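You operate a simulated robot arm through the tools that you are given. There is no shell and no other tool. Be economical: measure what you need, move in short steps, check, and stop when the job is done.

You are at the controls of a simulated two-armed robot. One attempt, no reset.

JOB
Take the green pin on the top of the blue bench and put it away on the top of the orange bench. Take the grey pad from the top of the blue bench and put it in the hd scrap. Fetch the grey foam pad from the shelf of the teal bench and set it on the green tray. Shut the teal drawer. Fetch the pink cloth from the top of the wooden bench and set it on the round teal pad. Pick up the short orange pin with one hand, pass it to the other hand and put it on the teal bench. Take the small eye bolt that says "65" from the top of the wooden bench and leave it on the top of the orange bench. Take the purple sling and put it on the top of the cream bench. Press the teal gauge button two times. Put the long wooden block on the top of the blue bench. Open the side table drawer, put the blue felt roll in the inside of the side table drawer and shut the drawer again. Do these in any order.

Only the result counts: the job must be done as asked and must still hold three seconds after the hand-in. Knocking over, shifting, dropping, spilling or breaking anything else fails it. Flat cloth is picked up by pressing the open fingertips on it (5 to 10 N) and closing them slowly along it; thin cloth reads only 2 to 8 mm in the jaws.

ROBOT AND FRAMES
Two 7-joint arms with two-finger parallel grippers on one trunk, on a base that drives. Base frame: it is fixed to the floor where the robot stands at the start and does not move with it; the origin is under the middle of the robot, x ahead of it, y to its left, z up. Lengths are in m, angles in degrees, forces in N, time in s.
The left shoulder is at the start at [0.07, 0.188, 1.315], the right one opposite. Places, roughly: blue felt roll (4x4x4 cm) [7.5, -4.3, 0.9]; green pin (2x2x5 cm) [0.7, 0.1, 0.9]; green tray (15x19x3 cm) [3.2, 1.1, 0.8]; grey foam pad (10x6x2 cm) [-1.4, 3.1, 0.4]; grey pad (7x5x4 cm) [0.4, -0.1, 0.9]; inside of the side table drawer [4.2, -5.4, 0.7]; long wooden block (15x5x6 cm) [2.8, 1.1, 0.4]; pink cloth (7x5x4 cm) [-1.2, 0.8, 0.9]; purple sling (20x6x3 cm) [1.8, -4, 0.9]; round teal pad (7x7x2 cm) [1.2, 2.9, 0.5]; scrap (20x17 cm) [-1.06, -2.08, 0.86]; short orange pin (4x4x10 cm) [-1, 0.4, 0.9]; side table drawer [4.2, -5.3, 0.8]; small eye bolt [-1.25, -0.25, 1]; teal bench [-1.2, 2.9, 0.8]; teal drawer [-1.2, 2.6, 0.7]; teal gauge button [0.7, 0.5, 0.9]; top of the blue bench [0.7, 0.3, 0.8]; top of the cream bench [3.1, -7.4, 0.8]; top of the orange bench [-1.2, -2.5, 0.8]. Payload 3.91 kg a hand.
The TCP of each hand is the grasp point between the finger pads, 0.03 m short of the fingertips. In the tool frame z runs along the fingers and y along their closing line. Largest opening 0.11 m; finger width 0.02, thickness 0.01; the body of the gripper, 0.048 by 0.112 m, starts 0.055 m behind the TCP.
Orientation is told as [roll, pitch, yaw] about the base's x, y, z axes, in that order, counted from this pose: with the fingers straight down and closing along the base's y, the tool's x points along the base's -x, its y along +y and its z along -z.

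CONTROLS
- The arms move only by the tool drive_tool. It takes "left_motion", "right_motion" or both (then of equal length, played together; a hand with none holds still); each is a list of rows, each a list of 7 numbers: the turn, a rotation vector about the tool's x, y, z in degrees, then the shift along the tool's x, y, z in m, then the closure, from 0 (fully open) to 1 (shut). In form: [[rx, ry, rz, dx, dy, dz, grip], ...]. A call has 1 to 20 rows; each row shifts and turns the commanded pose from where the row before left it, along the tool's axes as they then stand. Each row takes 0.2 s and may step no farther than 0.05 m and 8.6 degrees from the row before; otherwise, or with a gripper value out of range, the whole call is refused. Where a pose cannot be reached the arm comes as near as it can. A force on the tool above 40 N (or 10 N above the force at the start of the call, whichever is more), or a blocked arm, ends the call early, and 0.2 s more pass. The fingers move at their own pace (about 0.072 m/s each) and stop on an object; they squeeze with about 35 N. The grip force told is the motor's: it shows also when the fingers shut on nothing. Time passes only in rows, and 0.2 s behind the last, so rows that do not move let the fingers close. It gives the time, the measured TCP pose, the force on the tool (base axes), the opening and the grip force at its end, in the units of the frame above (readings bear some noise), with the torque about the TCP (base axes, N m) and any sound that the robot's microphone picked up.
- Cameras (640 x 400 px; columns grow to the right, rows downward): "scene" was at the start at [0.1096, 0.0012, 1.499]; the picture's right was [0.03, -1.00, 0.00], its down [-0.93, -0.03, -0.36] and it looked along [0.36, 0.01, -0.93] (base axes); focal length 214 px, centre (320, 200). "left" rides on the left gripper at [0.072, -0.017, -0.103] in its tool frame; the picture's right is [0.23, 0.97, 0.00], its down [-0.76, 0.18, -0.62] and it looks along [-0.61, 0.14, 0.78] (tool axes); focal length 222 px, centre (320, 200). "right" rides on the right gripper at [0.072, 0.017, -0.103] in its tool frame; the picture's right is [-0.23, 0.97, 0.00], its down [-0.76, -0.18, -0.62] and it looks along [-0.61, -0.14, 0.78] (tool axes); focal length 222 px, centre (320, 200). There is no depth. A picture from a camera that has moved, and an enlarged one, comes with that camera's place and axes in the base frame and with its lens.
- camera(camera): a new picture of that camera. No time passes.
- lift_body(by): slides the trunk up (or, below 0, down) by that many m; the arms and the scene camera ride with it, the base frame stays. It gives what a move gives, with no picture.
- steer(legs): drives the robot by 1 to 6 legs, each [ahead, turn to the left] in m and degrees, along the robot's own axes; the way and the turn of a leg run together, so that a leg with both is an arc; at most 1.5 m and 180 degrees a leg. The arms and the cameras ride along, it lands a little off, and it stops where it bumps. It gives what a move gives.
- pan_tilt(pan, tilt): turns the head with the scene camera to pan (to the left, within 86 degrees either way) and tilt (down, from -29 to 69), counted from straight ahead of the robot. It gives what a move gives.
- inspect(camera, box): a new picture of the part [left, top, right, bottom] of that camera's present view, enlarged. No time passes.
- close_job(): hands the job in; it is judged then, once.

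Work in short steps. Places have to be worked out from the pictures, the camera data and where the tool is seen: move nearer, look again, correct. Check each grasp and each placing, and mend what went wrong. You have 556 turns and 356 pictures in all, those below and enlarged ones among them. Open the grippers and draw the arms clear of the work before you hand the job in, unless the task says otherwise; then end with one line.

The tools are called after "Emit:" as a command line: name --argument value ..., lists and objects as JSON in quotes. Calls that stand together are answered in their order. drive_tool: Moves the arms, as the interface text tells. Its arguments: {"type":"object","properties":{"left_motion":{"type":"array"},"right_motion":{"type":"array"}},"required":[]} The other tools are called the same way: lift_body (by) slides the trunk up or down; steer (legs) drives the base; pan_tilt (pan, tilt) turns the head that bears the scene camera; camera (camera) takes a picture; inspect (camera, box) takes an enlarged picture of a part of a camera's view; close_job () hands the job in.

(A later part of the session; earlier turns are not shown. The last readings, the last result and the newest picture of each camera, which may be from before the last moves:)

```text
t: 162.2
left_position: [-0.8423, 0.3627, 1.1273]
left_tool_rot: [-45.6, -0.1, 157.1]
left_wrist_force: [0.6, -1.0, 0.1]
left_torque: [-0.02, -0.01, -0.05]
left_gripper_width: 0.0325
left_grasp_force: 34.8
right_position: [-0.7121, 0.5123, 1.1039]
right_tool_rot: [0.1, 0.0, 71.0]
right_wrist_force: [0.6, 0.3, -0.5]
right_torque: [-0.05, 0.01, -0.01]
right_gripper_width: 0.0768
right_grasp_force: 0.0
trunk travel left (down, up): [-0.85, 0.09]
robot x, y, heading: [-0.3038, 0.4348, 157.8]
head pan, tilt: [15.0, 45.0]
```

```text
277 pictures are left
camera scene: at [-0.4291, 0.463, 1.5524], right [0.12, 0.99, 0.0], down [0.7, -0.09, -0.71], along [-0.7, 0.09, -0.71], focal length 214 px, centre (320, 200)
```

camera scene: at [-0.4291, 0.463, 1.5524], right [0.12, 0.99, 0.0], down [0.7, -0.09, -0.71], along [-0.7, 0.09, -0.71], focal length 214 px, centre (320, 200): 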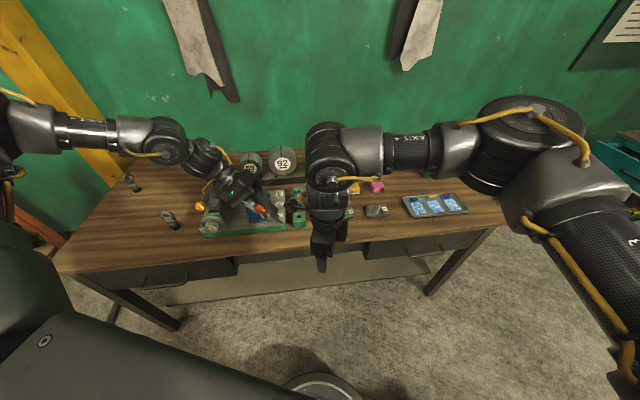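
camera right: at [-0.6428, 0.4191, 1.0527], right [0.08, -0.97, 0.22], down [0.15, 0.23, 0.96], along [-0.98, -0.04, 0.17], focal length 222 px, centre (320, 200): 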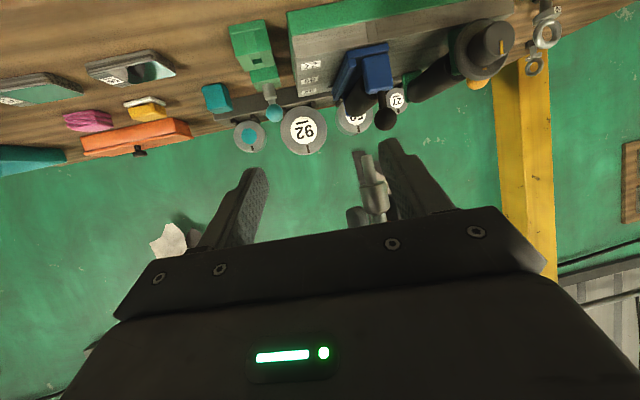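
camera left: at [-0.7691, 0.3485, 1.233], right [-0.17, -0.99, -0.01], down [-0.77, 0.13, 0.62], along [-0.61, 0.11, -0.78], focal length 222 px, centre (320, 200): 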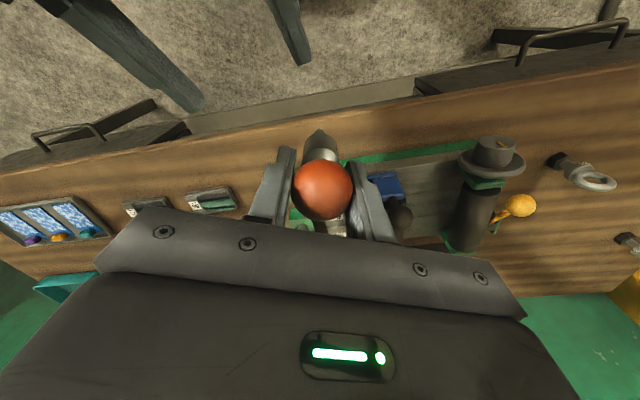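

Works. Roll the left the remaining 45°.

Emit:
drive_tool --left_motion '[[7.5, 0, 0, 0, 0, 0, 1], [7.5, 0, 0, 0, 0, 0, 1], [7.5, 0, 0, 0, 0, 0, 1], [7.5, 0, 0, 0, 0, 0, 1], [7.5, 0, 0, 0, 0, 0, 1], [7, 0, 0, 0, 0, 0, 1], [0, 0, 0, 0, 0, 0, 1]]' --right_motion '[[0, 0, 0, 0, 0, -0.012, 0.2], [0, 0, 0, 0, 0, -0.011, 0.2], [0, 0, 0, 0, 0, 0, 0.2], [0, 0, 0, 0, 0, 0, 0.2], [0, 0, 0, 0, 0, 0, 0.2], [0, 0, 0, 0, 0, 0, 0.2], [0, 0, 0, 0, 0, 0, 0.2]]'

Emit:
camera --camera "scene"

Emit:
camera --camera "right"

```text
t: 163.8
left_position: [-0.8035, 0.344, 1.1807]
left_tool_rot: [-89.8, -0.1, 157.1]
left_wrist_force: [0.1, 0.0, -0.7]
left_torque: [-0.01, 0.0, -0.05]
left_gripper_width: 0.0324
left_grasp_force: 35.1
left hand out of reach, approached as far as the arm can: row 5, 6
right_position: [-0.7134, 0.5122, 1.127]
right_tool_rot: [-0.1, 0.0, 71.0]
right_wrist_force: [-0.2, 0.4, 0.4]
right_torque: [0.03, 0.02, 0.0]
right_gripper_width: 0.0881
right_grasp_force: 0.2
trunk travel left (down, up): [-0.85, 0.09]
robot x, y, heading: [-0.3046, 0.4338, 157.7]
head pan, tilt: [15.0, 45.0]
```

```text
276 pictures are left
camera scene: at [-0.4299, 0.4631, 1.5523], right [0.12, 0.99, 0.0], down [0.7, -0.09, -0.71], along [-0.7, 0.09, -0.71], focal length 214 px, centre (320, 200)
```

scene: 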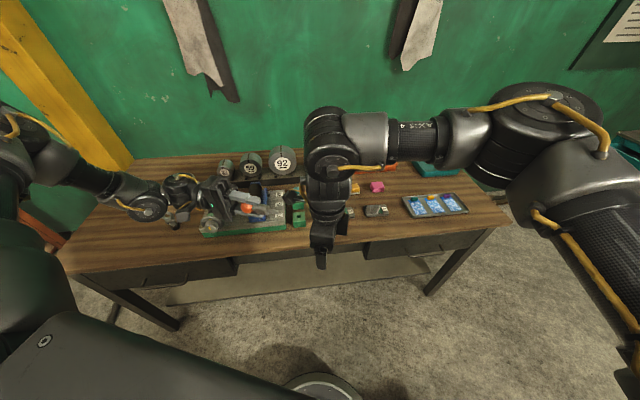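

```text
275 pictures are left
camera right: at [-0.7532, 0.4493, 1.2307], right [-0.85, 0.53, 0.0], down [0.41, 0.66, 0.62], along [0.33, 0.53, -0.78], focal length 222 px, centre (320, 200)
```

right: 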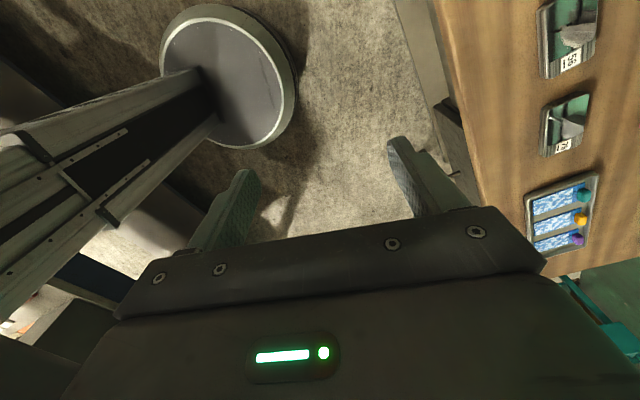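

Left is horizontal now. I align the right hand with the pin axis and approach part way.

Emit:
drive_tool --right_motion '[[0, 0, 0, 0, 0.0134, -0.027, 0.2], [0, 0, 0, 0, 0.0133, -0.027, 0.2], [0, 0, 0, 0.03, 0, 0, 0.2], [0, 0, 0, 0.03, 0, 0, 0.2], [0, 0, 0, 0, 0, 0, 0.2]]'

Emit:
inspect --camera "scene" --box '[180, 140, 380, 280]'

Emit:
camera --camera "right"

Emit:
camera --camera "left"

```text
t: 165.0
left_position: [-0.8026, 0.3447, 1.1828]
left_tool_rot: [-89.8, -0.1, 157.1]
left_wrist_force: [-0.3, -0.8, -1.7]
left_torque: [-0.01, 0.0, 0.01]
left_gripper_width: 0.0324
left_grasp_force: 35.3
right_position: [-0.7585, 0.4671, 1.1821]
right_tool_rot: [0.0, 0.0, 71.0]
right_wrist_force: [0.3, -0.6, -0.2]
right_torque: [-0.01, -0.02, 0.02]
right_gripper_width: 0.0877
right_grasp_force: 0.1
trunk travel left (down, up): [-0.85, 0.09]
robot x, y, heading: [-0.3083, 0.4375, 157.6]
head pan, tilt: [15.0, 45.0]
```

```text
2.86 times, centred on (280, 210) of scene
camera zoom: at [-0.4289, 0.4645, 1.5524], right [0.12, 0.99, 0.0], down [0.7, -0.09, -0.71], along [-0.7, 0.09, -0.71], focal length 613 px, centre (434, 171)
```

zoom: 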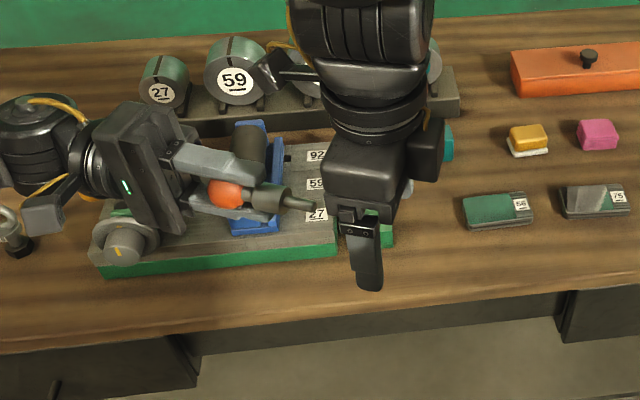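

```text
273 pictures are left
camera right: at [-0.7974, 0.403, 1.2854], right [-0.85, 0.53, 0.0], down [0.42, 0.66, 0.62], along [0.33, 0.53, -0.78], focal length 222 px, centre (320, 200)
```

right: 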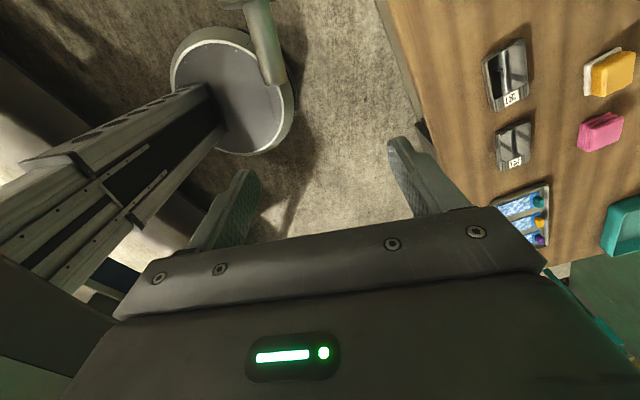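

```text
272 pictures are left
camera left: at [-0.7756, 0.2207, 1.2002], right [0.21, -0.09, -0.97], down [-0.94, -0.28, -0.17], along [-0.26, 0.96, -0.14], focal length 222 px, centre (320, 200)
```

left: 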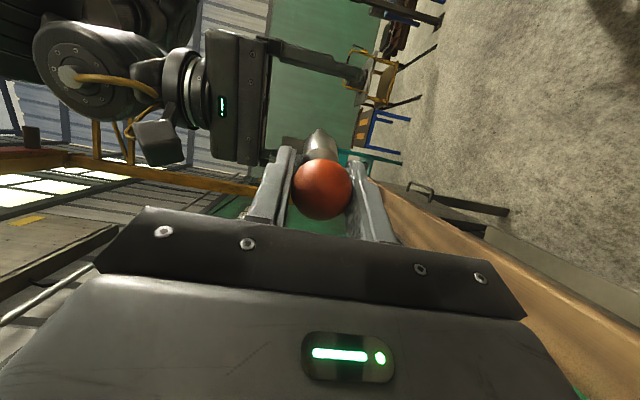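

Aligned within a few mm. I slide the right hand onto the shank and look before closing.

Emit:
drive_tool --right_motion '[[0, 0, 0, 0.02, -0.004, 0, 0.2], [0, 0, 0, 0.024, 0, 0, 0.2], [0, 0, 0, 0.024, 0, 0, 0.2], [0, 0, 0, 0, 0, 0, 0.2]]'

Emit:
camera --camera "right"

Emit:
camera --camera "left"

```text
t: 166.0
left_position: [-0.8023, 0.3421, 1.183]
left_tool_rot: [-90.0, -0.2, 157.2]
left_wrist_force: [0.3, -0.9, -0.5]
left_torque: [0.05, -0.02, -0.02]
left_gripper_width: 0.0324
left_grasp_force: 34.8
right_position: [-0.7578, 0.4481, 1.1822]
right_tool_rot: [0.0, -0.1, 71.0]
right_wrist_force: [0.1, -0.9, 0.2]
right_torque: [0.0, 0.03, -0.01]
right_gripper_width: 0.088
right_grasp_force: 0.1
right hand out of reach, approached as far as the arm can: row 1, 2, 3
trunk travel left (down, up): [-0.85, 0.09]
robot x, y, heading: [-0.3081, 0.432, 158.1]
head pan, tilt: [15.0, 45.0]
```

```text
271 pictures are left
camera right: at [-0.7974, 0.3854, 1.2856], right [-0.85, 0.53, 0.0], down [0.41, 0.66, 0.62], along [0.33, 0.53, -0.78], focal length 222 px, centre (320, 200)
```

right: 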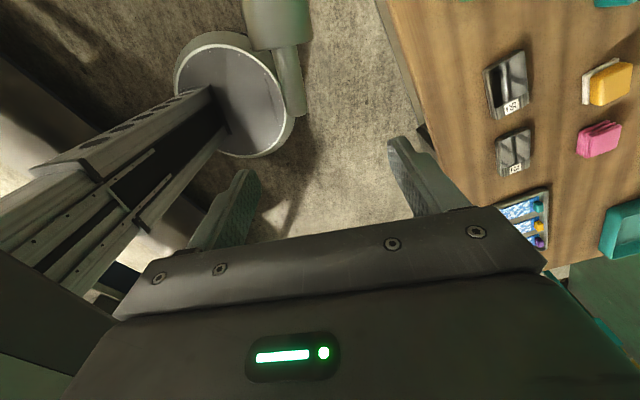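

```text
270 pictures are left
camera left: at [-0.7759, 0.2181, 1.1995], right [0.21, -0.09, -0.97], down [-0.94, -0.28, -0.17], along [-0.26, 0.96, -0.14], focal length 222 px, centre (320, 200)
```

left: 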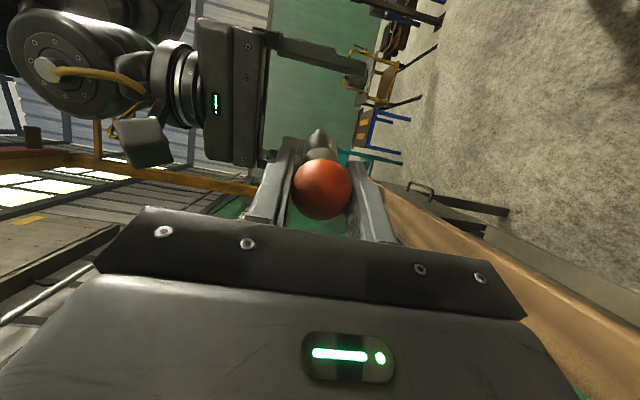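

The right is at its limit, so the left brings the pin: 5.5 cm along its own axis.

Emit:
drive_tool --left_motion '[[0, 0, 0, 0, 0, 0.02, 1], [0, 0, 0, 0, 0, 0.02, 1], [0, 0, 0, 0, 0, 0.015, 1], [0, 0, 0, 0, 0, 0, 1]]'

Emit:
camera --camera "right"

Emit:
camera --camera "left"

```text
t: 167.0
left_position: [-0.7819, 0.391, 1.1889]
left_tool_rot: [-90.0, -0.1, 157.1]
left_wrist_force: [0.5, -0.2, -0.4]
left_torque: [-0.01, 0.0, -0.02]
left_gripper_width: 0.0319
left_grasp_force: 34.9
left hand out of reach, approached as far as the arm can: row 2
right_position: [-0.7581, 0.4493, 1.1818]
right_tool_rot: [-0.2, 0.0, 71.0]
right_wrist_force: [0.4, -0.1, -0.6]
right_torque: [0.01, 0.02, 0.01]
right_gripper_width: 0.0878
right_grasp_force: 0.0
trunk travel left (down, up): [-0.85, 0.09]
robot x, y, heading: [-0.3073, 0.4354, 157.8]
head pan, tilt: [15.0, 45.0]
```

```text
269 pictures are left
camera right: at [-0.7975, 0.3873, 1.2855], right [-0.85, 0.53, 0.0], down [0.41, 0.66, 0.62], along [0.33, 0.53, -0.78], focal length 222 px, centre (320, 200)
```

right: 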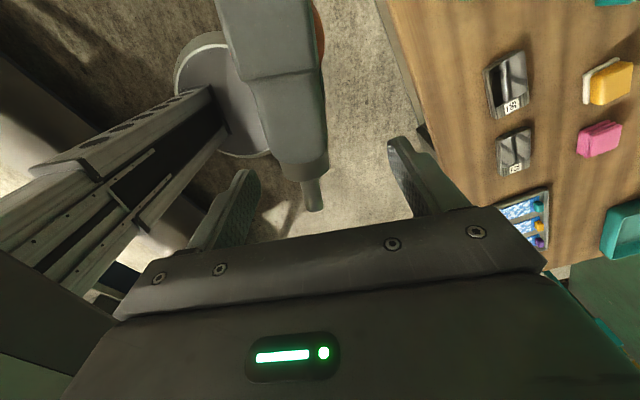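

```text
268 pictures are left
camera left: at [-0.756, 0.2662, 1.2068], right [0.21, -0.09, -0.97], down [-0.94, -0.28, -0.18], along [-0.25, 0.96, -0.14], focal length 222 px, centre (320, 200)
```

left: 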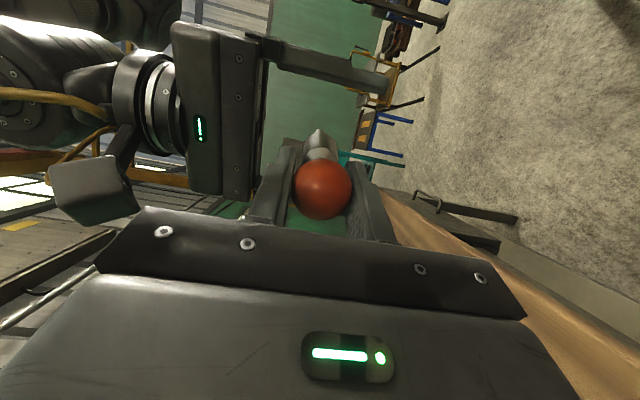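

The shank's thick part ends about 5 cm from the ball; I move the left another 1.7 cm so the right fingers straddle it.

Emit:
drive_tool --left_motion '[[0, 0, 0, 0, 0.003, 0.009, 1], [0, 0, 0, 0, 0.003, 0.008, 1], [0, 0, 0, 0, 0, 0, 1]]'

Emit:
camera --camera "right"

Emit:
camera --camera "left"

```text
t: 167.8
left_position: [-0.7744, 0.4021, 1.1917]
left_tool_rot: [-90.1, -0.2, 157.1]
left_wrist_force: [0.5, -0.5, -0.7]
left_torque: [-0.01, 0.01, -0.01]
left_gripper_width: 0.0325
left_grasp_force: 35.3
left hand out of reach, approached as far as the arm can: row 1, 2
right_position: [-0.7572, 0.4504, 1.182]
right_tool_rot: [0.0, 0.0, 71.0]
right_wrist_force: [-0.1, -0.2, -0.2]
right_torque: [0.02, 0.0, 0.0]
right_gripper_width: 0.0878
right_grasp_force: 0.1
trunk travel left (down, up): [-0.85, 0.09]
robot x, y, heading: [-0.3068, 0.4333, 157.7]
head pan, tilt: [15.0, 45.0]
```

```text
267 pictures are left
camera right: at [-0.7972, 0.3861, 1.2856], right [-0.85, 0.53, 0.0], down [0.42, 0.66, 0.62], along [0.33, 0.53, -0.78], focal length 222 px, centre (320, 200)
```

right: 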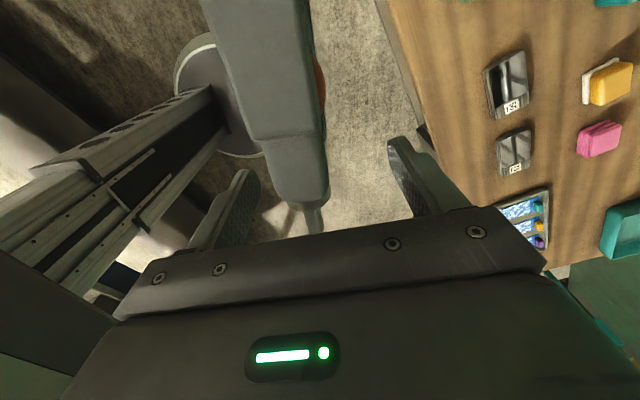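

```text
266 pictures are left
camera left: at [-0.7482, 0.2783, 1.2099], right [0.21, -0.09, -0.97], down [-0.94, -0.28, -0.18], along [-0.25, 0.96, -0.14], focal length 222 px, centre (320, 200)
```

left: 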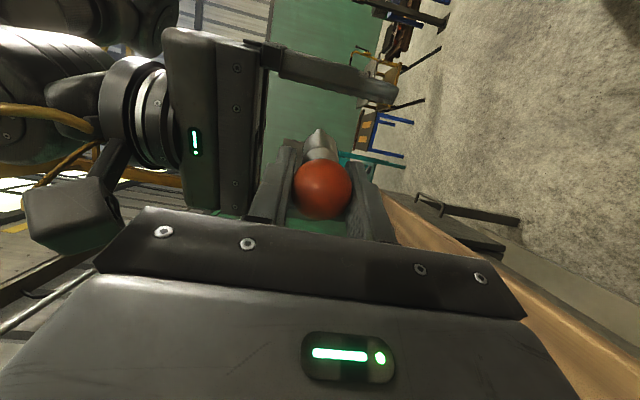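

Good overlap. I shift the right hand by 8 mm to centre and raise it 8 mm.

Emit:
drive_tool --right_motion '[[0, 0, 0, 0, -0.008, -0.008, 0.2], [0, 0, 0, 0, 0, 0, 0.2]]'

Emit:
camera --camera "right"

```text
t: 168.4
left_position: [-0.7745, 0.4025, 1.1911]
left_tool_rot: [-90.0, -0.2, 157.0]
left_wrist_force: [-0.1, 0.8, -0.8]
left_torque: [-0.03, -0.01, 0.04]
left_gripper_width: 0.0324
left_grasp_force: 35.1
right_position: [-0.7507, 0.4461, 1.1899]
right_tool_rot: [0.0, -0.1, 71.0]
right_wrist_force: [-0.4, 0.1, -0.1]
right_torque: [0.01, -0.01, 0.01]
right_gripper_width: 0.088
right_grasp_force: 0.0
trunk travel left (down, up): [-0.85, 0.09]
robot x, y, heading: [-0.306, 0.4328, 158.1]
head pan, tilt: [15.0, 45.0]
```

```text
265 pictures are left
camera right: at [-0.7899, 0.3836, 1.2932], right [-0.85, 0.53, 0.0], down [0.42, 0.66, 0.62], along [0.33, 0.53, -0.78], focal length 222 px, centre (320, 200)
```

right: 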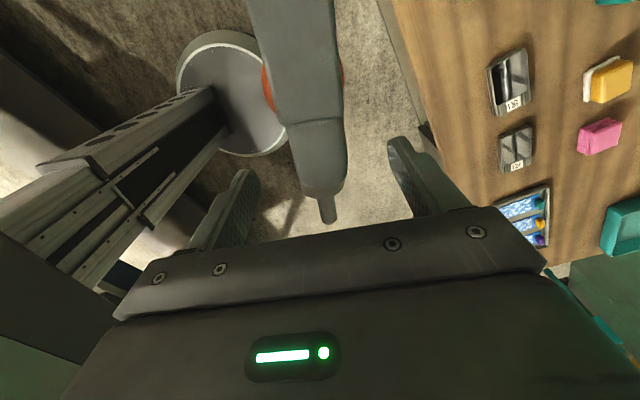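

Centred. Move 6 mm more together, then close the right fingers.

Emit:
drive_tool --left_motion '[[0, 0, 0, 0, 0, 0.006, 1], [0, 0, 0, 0, 0, 0, 1], [0, 0, 0, 0, 0, 0, 1], [0, 0, 0, 0, 0, 0, 1], [0, 0, 0, 0, 0, 0, 1], [0, 0, 0, 0, 0, 0, 1]]' --right_motion '[[0, 0, 0, 0, 0, 0, 0.3], [0, 0, 0, 0, 0, 0, 0.5], [0, 0, 0, 0, 0, 0, 0.7], [0, 0, 0, 0, 0, 0, 0.85], [0, 0, 0, 0, 0, 0, 1], [0, 0, 0, 0, 0, 0, 1]]'

Emit:
camera --camera "right"

```text
t: 169.8
left_position: [-0.7723, 0.4088, 1.1919]
left_tool_rot: [-90.0, 0.1, 156.8]
left_wrist_force: [23.5, -3.1, 3.8]
left_torque: [0.06, 0.03, -0.4]
left_gripper_width: 0.0324
left_grasp_force: 34.6
right_position: [-0.7505, 0.4464, 1.1906]
right_tool_rot: [0.1, 0.0, 70.9]
right_wrist_force: [-25.3, 3.7, -2.5]
right_torque: [0.08, -0.15, -0.66]
right_gripper_width: 0.0232
right_grasp_force: 35.3
trunk travel left (down, up): [-0.85, 0.09]
robot x, y, heading: [-0.3034, 0.4311, 158.0]
head pan, tilt: [15.0, 45.0]
```

```text
264 pictures are left
camera right: at [-0.7911, 0.3845, 1.2935], right [-0.85, 0.53, 0.0], down [0.42, 0.66, 0.62], along [0.33, 0.53, -0.78], focal length 222 px, centre (320, 200)
```

right: 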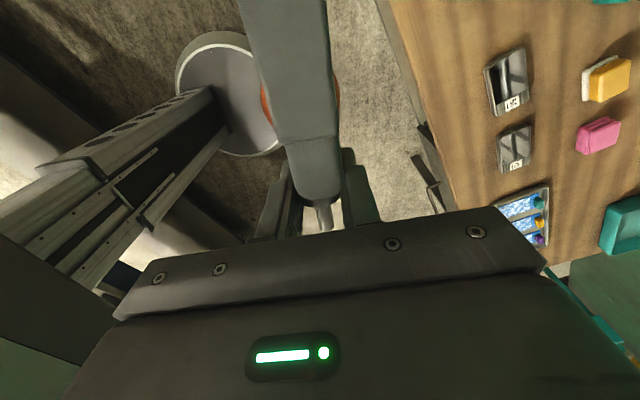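

Right holds the shank (2.3 cm). Open the left and withdraw it along its axis.

Emit:
drive_tool --left_motion '[[0, 0, 0, 0, 0, 0, 0.6], [0, 0, 0, 0, 0, 0, 0.5], [0, 0, 0, 0, 0, 0, 0.5]]'

Emit:
drive_tool --left_motion '[[0, 0, 0, 0, 0, -0.03, 0.5], [0, 0, 0, 0, 0, -0.03, 0.5], [0, 0, 0, 0, 0, -0.03, 0.5], [0, 0, 0, 0, 0, -0.03, 0.5]]'

Emit:
camera --camera "right"

Emit:
camera --camera "left"

```text
t: 170.6
left_position: [-0.772, 0.409, 1.1915]
left_tool_rot: [-90.0, -0.2, 157.1]
left_wrist_force: [-0.1, -0.3, 0.1]
left_torque: [-0.01, -0.03, -0.03]
left_gripper_width: 0.0552
left_grasp_force: 0.1
right_position: [-0.7508, 0.4466, 1.1891]
right_tool_rot: [-0.1, -0.1, 71.1]
right_wrist_force: [0.6, -0.2, 0.1]
right_torque: [0.02, -0.04, -0.03]
right_gripper_width: 0.0224
right_grasp_force: 35.3
trunk travel left (down, up): [-0.85, 0.09]
robot x, y, heading: [-0.3053, 0.4331, 157.9]
head pan, tilt: [15.0, 45.0]
```

```text
t: 171.6
left_position: [-0.818, 0.2953, 1.1923]
left_tool_rot: [-90.1, -0.2, 157.0]
left_wrist_force: [0.5, -0.3, -0.3]
left_torque: [-0.02, 0.02, 0.0]
left_gripper_width: 0.0547
left_grasp_force: 0.0
right_position: [-0.7505, 0.4449, 1.1901]
right_tool_rot: [-0.1, -0.1, 71.0]
right_wrist_force: [0.2, 0.5, -0.7]
right_torque: [0.04, -0.01, -0.03]
right_gripper_width: 0.0221
right_grasp_force: 34.8
trunk travel left (down, up): [-0.85, 0.09]
robot x, y, heading: [-0.3083, 0.4373, 157.7]
head pan, tilt: [15.0, 45.0]
```

```text
263 pictures are left
camera right: at [-0.7897, 0.3819, 1.2933], right [-0.85, 0.53, 0.0], down [0.42, 0.66, 0.62], along [0.33, 0.53, -0.78], focal length 222 px, centre (320, 200)
```

right: 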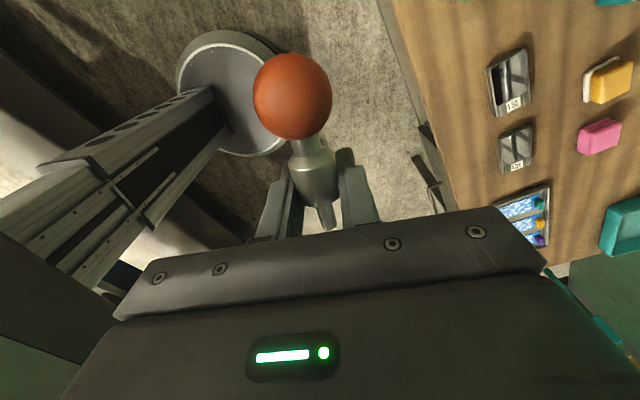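

```text
262 pictures are left
camera left: at [-0.7918, 0.1718, 1.2097], right [0.21, -0.09, -0.97], down [-0.94, -0.28, -0.18], along [-0.25, 0.96, -0.14], focal length 222 px, centre (320, 200)
```

left: 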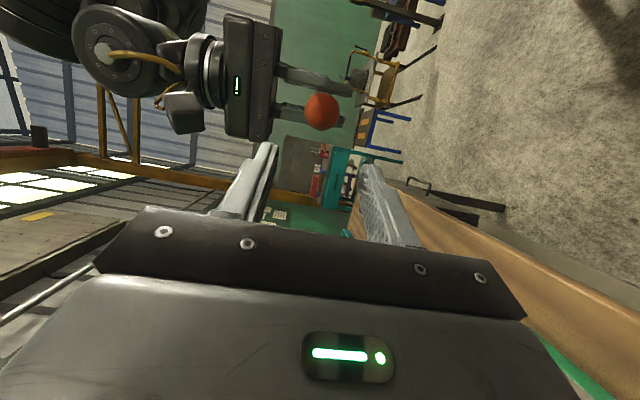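

Handover succeeded. Now I set the left tool-down again and raise the right hand with the pin.

Emit:
drive_tool --left_motion '[[-7.5, 0, 0, 0, 0, 0, 0.3], [-7.5, 0, 0, 0, 0, 0, 0.3], [-7.5, 0, 0, 0, 0, 0, 0.3], [-7.5, 0, 0, 0, 0, 0, 0.3], [-7.5, 0, 0, 0, 0, 0, 0.3], [-7.5, 0, 0, 0, 0, 0, 0.3], [-7.5, 0, 0, 0, 0, 0, 0.3], [-7.5, 0, 0, 0, 0, 0, 0.3], [-7.5, 0, 0, 0, 0, 0, 0.3], [-7.5, 0, 0, 0, 0, 0, 0.3], [-7.5, 0, 0, 0, 0, 0, 0.3], [-7.5, 0, 0, 0, 0, 0, 0.3], [0, 0, 0, 0, 0, 0, 0.3]]' --right_motion '[[0, 0, 0, -0.03, 0, 0, 1], [0, 0, 0, -0.03, 0, 0, 1], [0, 0, 0, -0.03, 0, 0, 1], [0, 0, 0, -0.03, 0, 0, 1], [0, 0, 0, 0, 0, -0.03, 1], [0, 0, 0, 0, 0, -0.03, 1], [0, 0, 0, 0, 0, -0.03, 1], [0, 0, 0, 0, 0, 0, 1], [0, 0, 0, 0, 0, 0, 1], [0, 0, 0, 0, 0, 0, 1], [0, 0, 0, 0, 0, 0, 1], [0, 0, 0, 0, 0, 0, 1], [0, 0, 0, 0, 0, 0, 1]]'

Emit:
steer --legs '[[0, -41.4], [0.525, 0], [0, 41.4]]'

Emit:
camera --camera "left"

Emit:
camera --camera "scene"

```text
t: 174.4
left_position: [-0.8189, 0.2971, 1.1913]
left_tool_rot: [0.0, -0.2, 157.2]
left_wrist_force: [-0.6, -1.1, 0.3]
left_torque: [0.02, 0.0, -0.04]
left_gripper_width: 0.0772
left_grasp_force: 0.0
right_position: [-0.7111, 0.5607, 1.281]
right_tool_rot: [0.0, -0.1, 71.1]
right_wrist_force: [0.4, 0.2, -1.0]
right_torque: [0.07, -0.04, 0.03]
right_gripper_width: 0.0221
right_grasp_force: 35.0
trunk travel left (down, up): [-0.85, 0.09]
robot x, y, heading: [-0.3061, 0.4342, 157.9]
head pan, tilt: [15.0, 45.0]
```

```text
t: 181.3
left_position: [-1.052, 0.769, 1.1919]
left_tool_rot: [-0.1, -0.1, 157.1]
left_wrist_force: [0.2, -0.8, -0.1]
left_torque: [-0.01, 0.02, 0.01]
left_gripper_width: 0.0769
left_grasp_force: 0.0
right_position: [-0.9452, 1.0331, 1.2799]
right_tool_rot: [0.0, 0.0, 71.1]
right_wrist_force: [0.2, 0.5, 0.1]
right_torque: [-0.01, -0.03, 0.02]
right_gripper_width: 0.0226
right_grasp_force: 35.0
trunk travel left (down, up): [-0.85, 0.09]
robot x, y, heading: [-0.5379, 0.9043, 158.0]
head pan, tilt: [15.0, 45.0]
```

```text
261 pictures are left
camera left: at [-0.9795, 0.7555, 1.2966], right [-0.17, -0.99, 0.0], down [-0.77, 0.13, 0.63], along [-0.62, 0.11, -0.78], focal length 222 px, centre (320, 200)
```

left: 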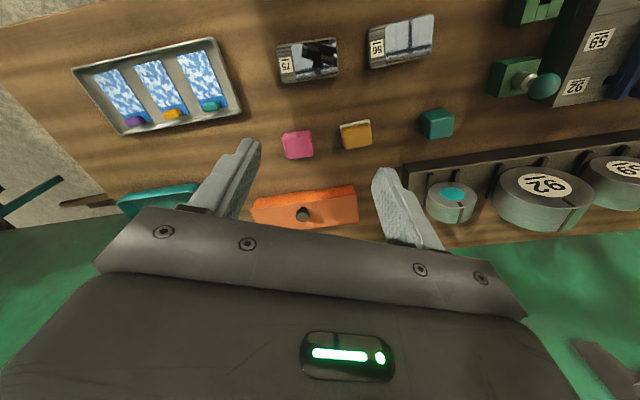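

```text
260 pictures are left
camera scene: at [-0.6633, 0.9341, 1.5524], right [0.12, 0.99, 0.0], down [0.7, -0.09, -0.71], along [-0.7, 0.09, -0.71], focal length 214 px, centre (320, 200)
```

scene: 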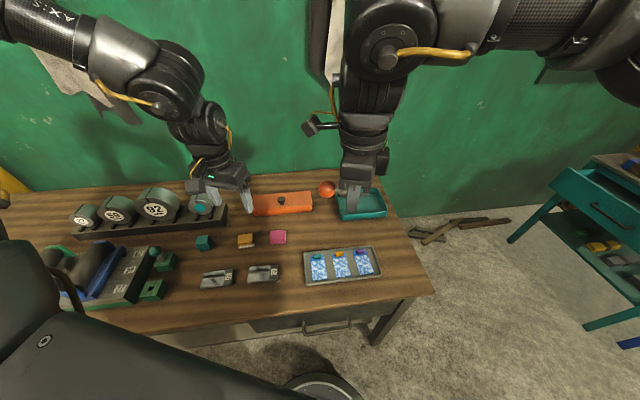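

Cloth at about [-1.163,0.835,0.875]. I square the left tool, move above it and lower the trunk part way.

Emit:
drive_tool --left_motion '[[0, 0, -7.6, 0, 0, 0, 0], [0, 0, -7.6, 0, 0, 0, 0], [0, 0, -7.6, 0, 0, 0, 0], [0, 0, 0, -0.037, -0.022, 0, 0], [0, 0, 0, -0.037, -0.022, 0, 0], [0, 0, 0, -0.037, -0.022, 0, 0], [0, 0, 0, 0, 0, 0, 0]]'

Emit:
lift_body --by -0.2

Emit:
camera --camera "left"

```text
t: 182.9
left_position: [-1.1505, 0.8559, 1.1937]
left_tool_rot: [-0.4, -0.2, 164.4]
left_wrist_force: [1.2, 0.0, 0.7]
left_torque: [0.0, 0.0, 0.03]
left_gripper_width: 0.11
left_grasp_force: 0.0
left hand out of reach, approached as far as the arm can: row 1, 2, 3, 6
right_position: [-0.9447, 1.0292, 1.2804]
right_tool_rot: [-0.1, -0.2, 71.1]
right_wrist_force: [0.4, -0.3, -0.9]
right_torque: [0.04, -0.01, 0.0]
right_gripper_width: 0.0222
right_grasp_force: 34.8
trunk travel left (down, up): [-0.85, 0.09]
robot x, y, heading: [-0.5415, 0.9025, 157.8]
head pan, tilt: [15.0, 45.0]
```

```text
t: 185.0
left_position: [-1.1514, 0.8571, 0.9937]
left_tool_rot: [-0.2, -0.1, 164.5]
left_wrist_force: [-0.4, -0.2, -0.6]
left_torque: [0.01, 0.02, -0.03]
left_gripper_width: 0.1099
left_grasp_force: 0.1
right_position: [-0.9454, 1.032, 1.0795]
right_tool_rot: [0.0, 0.0, 71.1]
right_wrist_force: [-0.1, 0.3, -0.5]
right_torque: [0.03, 0.0, 0.0]
right_gripper_width: 0.0219
right_grasp_force: 35.0
trunk travel left (down, up): [-0.65, 0.29]
robot x, y, heading: [-0.5391, 0.9074, 157.9]
head pan, tilt: [15.0, 45.0]
```

```text
259 pictures are left
camera left: at [-1.077, 0.8524, 1.0971], right [-0.04, -1.0, 0.0], down [-0.78, 0.03, 0.62], along [-0.62, 0.03, -0.78], focal length 222 px, centre (320, 200)
```

left: 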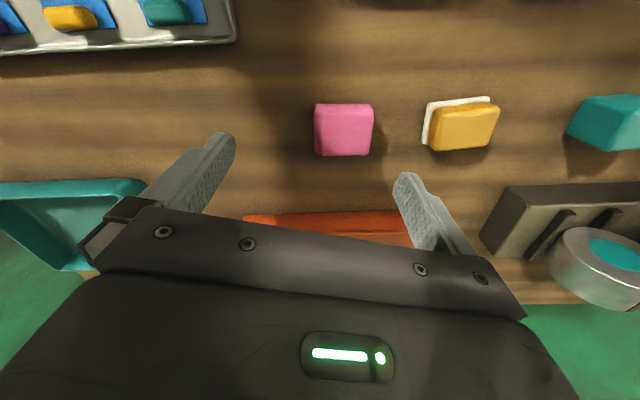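

I correct by about 2.7 cm sideways and try to square the yaw again.

Emit:
drive_tool --left_motion '[[0, 0, 0, -0.005, 0.027, 0, 0], [0, 0, -7.5, 0, 0, 0, 0], [0, 0, -7.5, 0, 0, 0, 0], [0, 0, 0, 0, 0, 0, 0]]'

Emit:
camera --camera "left"

```text
t: 186.0
left_position: [-1.163, 0.8321, 0.9922]
left_tool_rot: [-0.3, 0.0, 179.5]
left_wrist_force: [0.2, 0.7, 0.8]
left_torque: [0.02, 0.02, -0.04]
left_gripper_width: 0.1099
left_grasp_force: 0.0
right_position: [-0.9471, 1.0311, 1.0802]
right_tool_rot: [0.0, -0.1, 71.1]
right_wrist_force: [-0.3, 0.1, -0.8]
right_torque: [0.02, 0.0, 0.03]
right_gripper_width: 0.0224
right_grasp_force: 35.7
trunk travel left (down, up): [-0.65, 0.29]
robot x, y, heading: [-0.539, 0.9056, 157.7]
head pan, tilt: [15.0, 45.0]
```

```text
258 pictures are left
camera left: at [-1.0912, 0.8469, 1.0967], right [0.22, -0.98, -0.01], down [-0.76, -0.17, 0.62], along [-0.61, -0.13, -0.78], focal length 222 px, centre (320, 200)
```

left: 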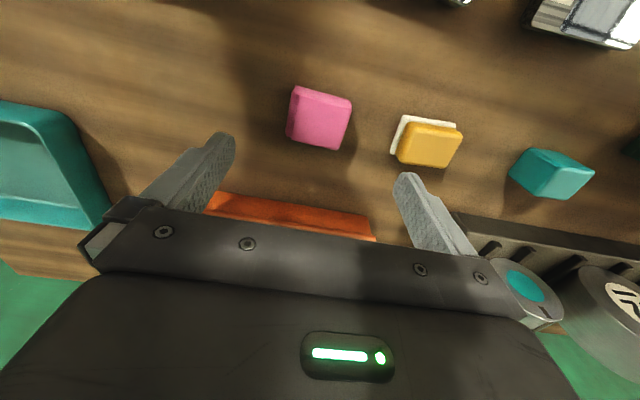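

Aligned. Lower the trunk 8 cm, check.

Emit:
lift_body --by -0.08

Emit:
camera --camera "left"

```text
t: 187.2
left_position: [-1.1637, 0.8318, 0.9129]
left_tool_rot: [-0.3, -0.1, 179.4]
left_wrist_force: [0.4, 0.6, 0.5]
left_torque: [0.01, -0.01, -0.02]
left_gripper_width: 0.11
left_grasp_force: 0.0
right_position: [-0.9453, 1.032, 0.9999]
right_tool_rot: [0.0, 0.0, 71.1]
right_wrist_force: [0.9, -1.1, -0.8]
right_torque: [0.04, 0.01, -0.02]
right_gripper_width: 0.0222
right_grasp_force: 35.4
trunk travel left (down, up): [-0.57, 0.37]
robot x, y, heading: [-0.5384, 0.9049, 158.1]
head pan, tilt: [15.0, 45.0]
```

```text
257 pictures are left
camera left: at [-1.0907, 0.8473, 1.017], right [0.22, -0.98, 0.0], down [-0.76, -0.17, 0.62], along [-0.61, -0.13, -0.78], focal length 222 px, centre (320, 200)
```

left: 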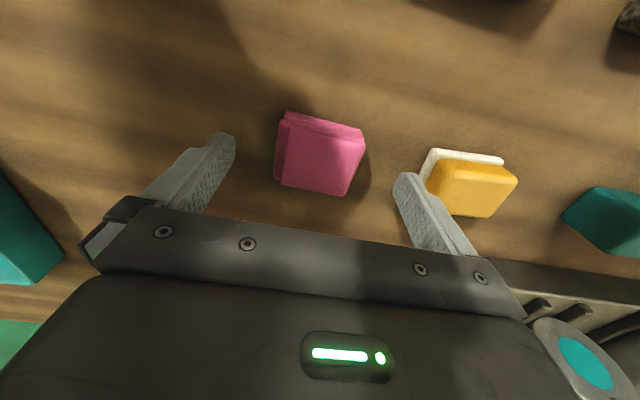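

Partly close to 9 cm to stay clear of the yellow block, descend 2.5 cm, and close.

Emit:
drive_tool --left_motion '[[0, 0, 0, 0, 0, 0, 0.18], [0, 0, 0, 0, 0, 0, 0.18]]'

Emit:
lift_body --by -0.026

Emit:
drive_tool --left_motion '[[0, 0, 0, 0, 0, 0, 0.4], [0, 0, 0, 0, 0, 0, 0.6], [0, 0, 0, 0, 0, 0, 1], [0, 0, 0, 0, 0, 0, 1], [0, 0, 0, 0, 0, 0, 1]]'

Emit:
camera --camera "left"

```text
t: 187.8
left_position: [-1.1634, 0.8321, 0.9117]
left_tool_rot: [-0.3, -0.1, 179.4]
left_wrist_force: [-0.6, -1.3, -0.3]
left_torque: [0.01, -0.01, -0.01]
left_gripper_width: 0.0901
left_grasp_force: 0.1
right_position: [-0.9456, 1.0314, 1.0009]
right_tool_rot: [0.0, -0.1, 71.1]
right_wrist_force: [0.3, -0.2, -0.6]
right_torque: [0.0, 0.0, 0.01]
right_gripper_width: 0.0224
right_grasp_force: 34.6
trunk travel left (down, up): [-0.57, 0.37]
robot x, y, heading: [-0.5413, 0.9057, 158.0]
head pan, tilt: [15.0, 45.0]
```

```text
t: 188.5
left_position: [-1.1639, 0.8333, 0.8864]
left_tool_rot: [-0.3, -0.1, 179.4]
left_wrist_force: [1.1, -0.1, -0.3]
left_torque: [-0.01, 0.02, -0.03]
left_gripper_width: 0.0903
left_grasp_force: 0.1
right_position: [-0.9456, 1.0322, 0.9743]
right_tool_rot: [0.0, 0.0, 71.1]
right_wrist_force: [-0.4, 0.4, 0.2]
right_torque: [0.02, 0.0, 0.0]
right_gripper_width: 0.0223
right_grasp_force: 34.5
trunk travel left (down, up): [-0.544, 0.396]
robot x, y, heading: [-0.5399, 0.9032, 158.0]
head pan, tilt: [15.0, 45.0]
```

```text
t: 189.7
left_position: [-1.1638, 0.832, 0.886]
left_tool_rot: [-0.3, 0.0, 179.3]
left_wrist_force: [0.7, 0.2, -0.6]
left_torque: [-0.03, -0.02, -0.01]
left_gripper_width: 0.0612
left_grasp_force: 35.0
right_position: [-0.9452, 1.0316, 0.975]
right_tool_rot: [0.1, 0.0, 71.1]
right_wrist_force: [-0.1, -0.3, -0.5]
right_torque: [0.01, -0.02, 0.0]
right_gripper_width: 0.022
right_grasp_force: 35.1
trunk travel left (down, up): [-0.544, 0.396]
robot x, y, heading: [-0.5394, 0.9039, 157.8]
head pan, tilt: [15.0, 45.0]
```

```text
256 pictures are left
camera left: at [-1.091, 0.8473, 0.9908], right [0.22, -0.98, 0.0], down [-0.76, -0.17, 0.62], along [-0.61, -0.13, -0.78], focal length 222 px, centre (320, 200)
```

left: 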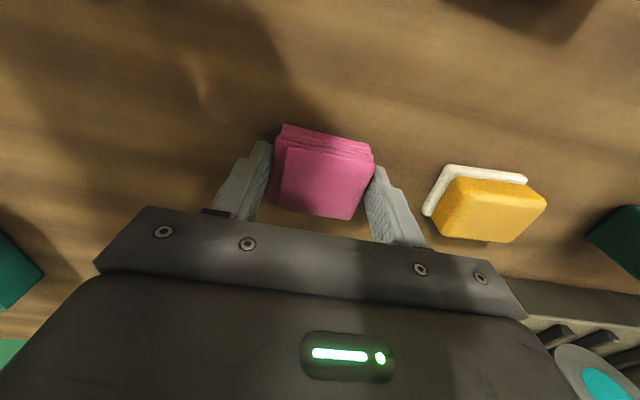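

Gripped at 6.1 cm. Raise the trunk and look at the cloth and the way to the teal bench.

Emit:
lift_body --by 0.3

Emit:
steer --legs '[[-0.3, 0]]'

Emit:
pan_tilt --pan -60 --tilt 25

Emit:
camera --camera "scene"

Emit:
camera --camera "left"

```text
t: 192.7
left_position: [-1.1629, 0.8322, 1.1858]
left_tool_rot: [-0.2, 0.0, 179.5]
left_wrist_force: [0.4, -0.3, -0.6]
left_torque: [-0.02, -0.02, -0.03]
left_gripper_width: 0.0609
left_grasp_force: 35.0
right_position: [-0.9458, 1.032, 1.2738]
right_tool_rot: [-0.1, -0.1, 71.1]
right_wrist_force: [-0.3, 0.4, -1.2]
right_torque: [0.05, -0.01, 0.02]
right_gripper_width: 0.0223
right_grasp_force: 35.2
trunk travel left (down, up): [-0.844, 0.096]
robot x, y, heading: [-0.5405, 0.9047, 157.8]
head pan, tilt: [15.0, 45.0]
```

```text
t: 194.8
left_position: [-0.8846, 0.7187, 1.1841]
left_tool_rot: [-0.2, 0.0, 179.5]
left_wrist_force: [0.4, 0.5, -0.7]
left_torque: [0.04, -0.01, 0.01]
left_gripper_width: 0.0609
left_grasp_force: 35.1
right_position: [-0.6686, 0.9185, 1.274]
right_tool_rot: [-0.1, 0.0, 71.1]
right_wrist_force: [-0.1, 0.0, 0.2]
right_torque: [-0.01, -0.01, -0.04]
right_gripper_width: 0.0223
right_grasp_force: 35.5
trunk travel left (down, up): [-0.844, 0.096]
robot x, y, heading: [-0.2633, 0.7897, 157.8]
head pan, tilt: [15.0, 45.0]
```

```text
t: 196.2
left_position: [-0.8831, 0.7174, 1.187]
left_tool_rot: [-0.4, -0.1, 179.4]
left_wrist_force: [0.4, -0.3, -0.1]
left_torque: [0.03, 0.0, 0.01]
left_gripper_width: 0.0614
left_grasp_force: 35.1
right_position: [-0.6667, 0.9165, 1.2739]
right_tool_rot: [0.0, 0.0, 71.2]
right_wrist_force: [0.7, 0.0, -0.1]
right_torque: [0.01, 0.01, -0.01]
right_gripper_width: 0.0223
right_grasp_force: 34.9
trunk travel left (down, up): [-0.844, 0.096]
robot x, y, heading: [-0.2593, 0.7947, 158.3]
head pan, tilt: [-60.0, 25.0]
```

```text
255 pictures are left
camera scene: at [-0.3147, 0.9004, 1.577], right [0.99, 0.14, 0.0], down [0.06, -0.42, -0.91], along [-0.13, 0.9, -0.42], focal length 214 px, centre (320, 200)
```

scene: 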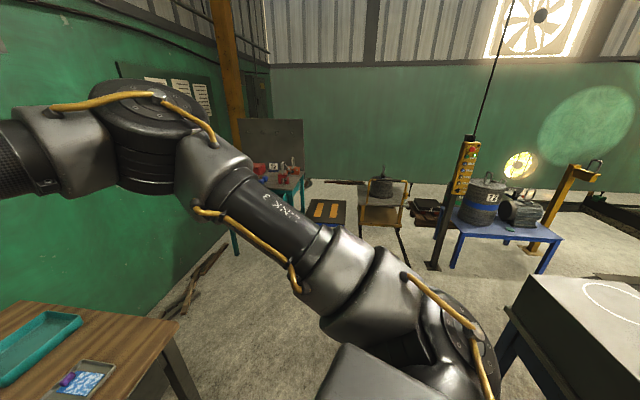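

```text
254 pictures are left
camera left: at [-0.8102, 0.7328, 1.2908], right [0.22, -0.98, 0.0], down [-0.76, -0.17, 0.62], along [-0.61, -0.13, -0.78], focal length 222 px, centre (320, 200)
```

left: 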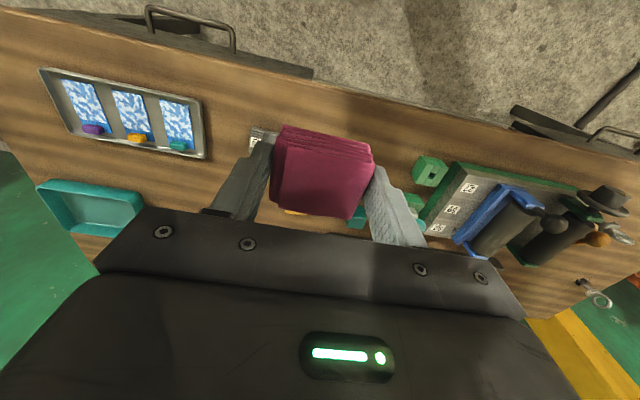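

Path: north along x≈-0.26 to y≈1.75, then west, then face the teal bench (north).

Emit:
steer --legs '[[0, -68], [0.95, 0], [0, 78], [0.85, 0]]'

Emit:
steer --legs '[[0, -78]]'

Emit:
pan_tilt --pan 0 --tilt 35

Emit:
camera --camera "scene"

```text
t: 211.6
left_position: [-1.679, 1.7281, 1.1863]
left_tool_rot: [-0.3, 0.0, -169.9]
left_wrist_force: [-0.4, 0.1, -0.9]
left_torque: [0.04, 0.05, 0.04]
left_gripper_width: 0.0613
left_grasp_force: 35.2
right_position: [-1.5006, 1.964, 1.2739]
right_tool_rot: [0.0, -0.1, 81.6]
right_wrist_force: [-0.3, 0.6, -0.5]
right_torque: [0.0, 0.0, -0.01]
right_gripper_width: 0.0222
right_grasp_force: 34.9
trunk travel left (down, up): [-0.844, 0.096]
robot x, y, heading: [-1.078, 1.9154, 168.5]
head pan, tilt: [-60.0, 25.0]
```

```text
t: 215.4
left_position: [-1.3862, 2.4641, 1.1868]
left_tool_rot: [-0.3, 0.0, 111.9]
left_wrist_force: [-0.5, 0.1, -1.0]
left_torque: [-0.03, 0.03, -0.03]
left_gripper_width: 0.0614
left_grasp_force: 34.7
right_position: [-1.1182, 2.3399, 1.2751]
right_tool_rot: [0.0, -0.1, 3.6]
right_wrist_force: [0.6, 0.9, -0.6]
right_torque: [-0.02, -0.04, 0.01]
right_gripper_width: 0.0224
right_grasp_force: 35.0
trunk travel left (down, up): [-0.844, 0.096]
robot x, y, heading: [-1.0813, 1.9162, 90.3]
head pan, tilt: [-60.0, 25.0]
```

```text
t: 216.7
left_position: [-1.3858, 2.4645, 1.1868]
left_tool_rot: [-0.2, -0.2, 112.0]
left_wrist_force: [0.6, 0.9, -0.2]
left_torque: [-0.01, -0.01, -0.01]
left_gripper_width: 0.0613
left_grasp_force: 34.4
right_position: [-1.1181, 2.3392, 1.2741]
right_tool_rot: [0.0, 0.0, 3.6]
right_wrist_force: [-0.1, -0.6, -0.5]
right_torque: [0.0, -0.02, -0.02]
right_gripper_width: 0.0218
right_grasp_force: 35.0
trunk travel left (down, up): [-0.844, 0.096]
robot x, y, heading: [-1.0798, 1.9174, 90.5]
head pan, tilt: [0.0, 35.0]
```

```text
253 pictures are left
camera scene: at [-1.0769, 2.0534, 1.5612], right [1.0, 0.01, 0.0], down [0.0, -0.57, -0.82], along [-0.01, 0.82, -0.57], focal length 214 px, centre (320, 200)
```

scene: 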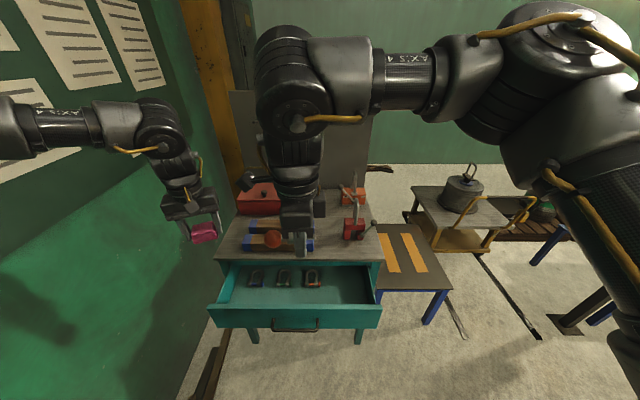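

I inspect the teal bench top for a free spot.

Emit:
inspect --camera "scene" --box '[200, 170, 400, 340]'

Emit:
camera --camera "left"

Emit:
camera --camera "right"

```text
2.35 times, centred on (300, 255) of scene
camera zoom: at [-1.0769, 2.0534, 1.5612], right [1.0, 0.01, 0.0], down [0.0, -0.57, -0.82], along [-0.01, 0.82, -0.57], focal length 505 px, centre (367, 71)
```

zoom: 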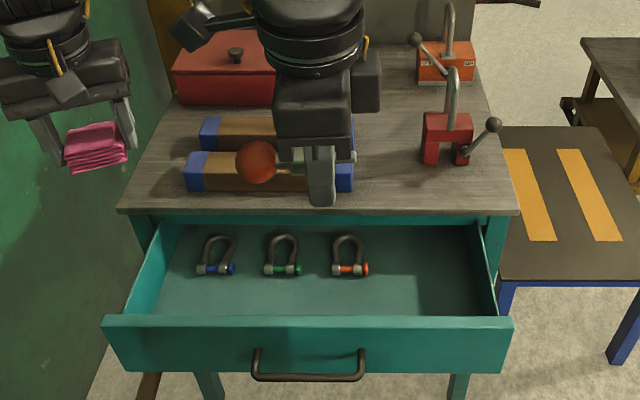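

```text
251 pictures are left
camera left: at [-1.3438, 2.4024, 1.2907], right [-0.82, -0.58, 0.0], down [-0.45, 0.64, 0.62], along [-0.36, 0.51, -0.78], focal length 222 px, centre (320, 200)
```

left: 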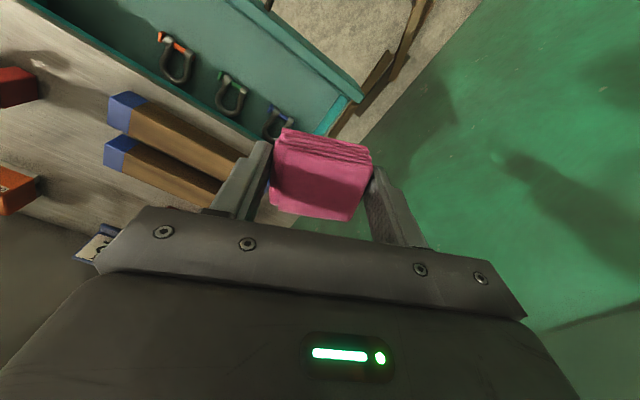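

```text
250 pictures are left
camera right: at [-1.1922, 2.3517, 1.3777], right [0.17, 0.99, 0.0], down [0.77, -0.13, 0.62], along [0.62, -0.1, -0.78], focal length 222 px, centre (320, 200)
```

right: 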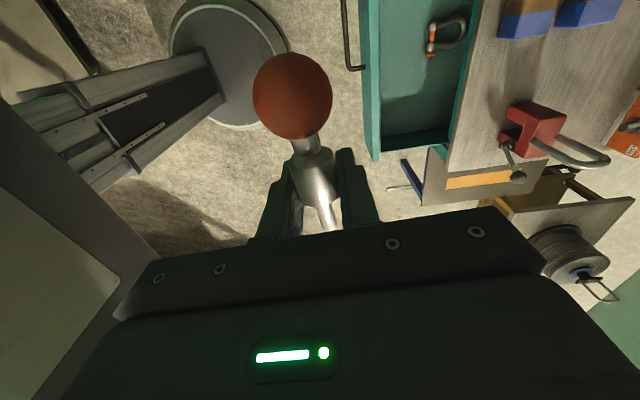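

Free gap for the pin: x≈-1.11..-0.98, y≈2.68..2.85. Before driving closer I check the left elbow's clearance to the wall, while turning the right hand to its natural yaw.

Emit:
drive_tool --right_motion '[[0, 0, -8, 0, 0, 0, 1], [0, 0, -8, 0, 0, 0, 1], [0, 0, -8, 0, 0, 0, 1], [0, 0, -8, 0, 0, 0, 1], [0, 0, -8, 0, 0, 0, 1], [0, 0, -8, 0, 0, 0, 1], [0, 0, -8, 0, 0, 0, 1], [0, 0, -8, 0, 0, 0, 1], [0, 0, -8, 0, 0, 0, 1], [0, 0, -8, 0, 0, 0, 1], [0, 0, -6, 0, 0, 0, 1], [0, 0, 0, 0, 0, 0, 1]]'

Emit:
pan_tilt --pan 60 --tilt 20

Emit:
camera --camera "scene"

```text
t: 219.3
left_position: [-1.3866, 2.4627, 1.1867]
left_tool_rot: [-0.3, -0.1, 112.0]
left_wrist_force: [0.3, 0.3, -0.9]
left_torque: [0.01, -0.02, -0.04]
left_gripper_width: 0.0613
left_grasp_force: 34.6
right_position: [-1.1189, 2.3393, 1.2752]
right_tool_rot: [0.0, 0.1, 89.7]
right_wrist_force: [-0.8, 0.1, -0.7]
right_torque: [0.02, 0.01, 0.01]
right_gripper_width: 0.0224
right_grasp_force: 35.2
trunk travel left (down, up): [-0.844, 0.096]
robot x, y, heading: [-1.078, 1.9132, 90.6]
head pan, tilt: [0.0, 35.0]
```

```text
t: 220.6
left_position: [-1.3875, 2.4634, 1.1853]
left_tool_rot: [-0.2, -0.2, 112.1]
left_wrist_force: [0.5, 0.7, -0.8]
left_torque: [-0.03, 0.03, 0.0]
left_gripper_width: 0.0612
left_grasp_force: 35.1
right_position: [-1.1181, 2.3394, 1.2742]
right_tool_rot: [0.0, 0.0, 89.7]
right_wrist_force: [0.6, -0.2, 0.4]
right_torque: [0.0, -0.01, 0.0]
right_gripper_width: 0.022
right_grasp_force: 34.8
trunk travel left (down, up): [-0.844, 0.096]
robot x, y, heading: [-1.0781, 1.9168, 90.5]
head pan, tilt: [60.0, 20.0]
```

```text
249 pictures are left
camera scene: at [-1.1573, 2.0113, 1.585], right [0.49, 0.87, 0.0], down [0.3, -0.17, -0.94], along [-0.82, 0.46, -0.34], focal length 214 px, centre (320, 200)
```

scene: 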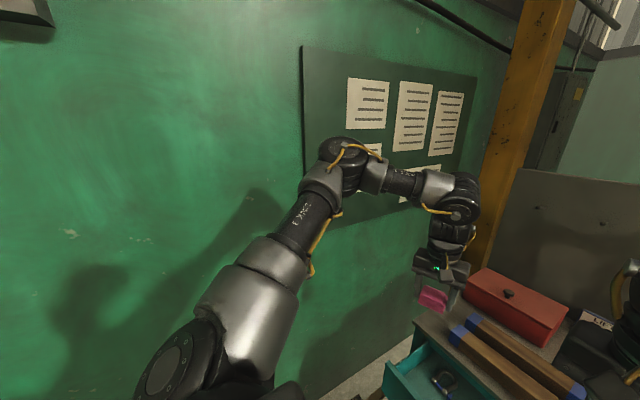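

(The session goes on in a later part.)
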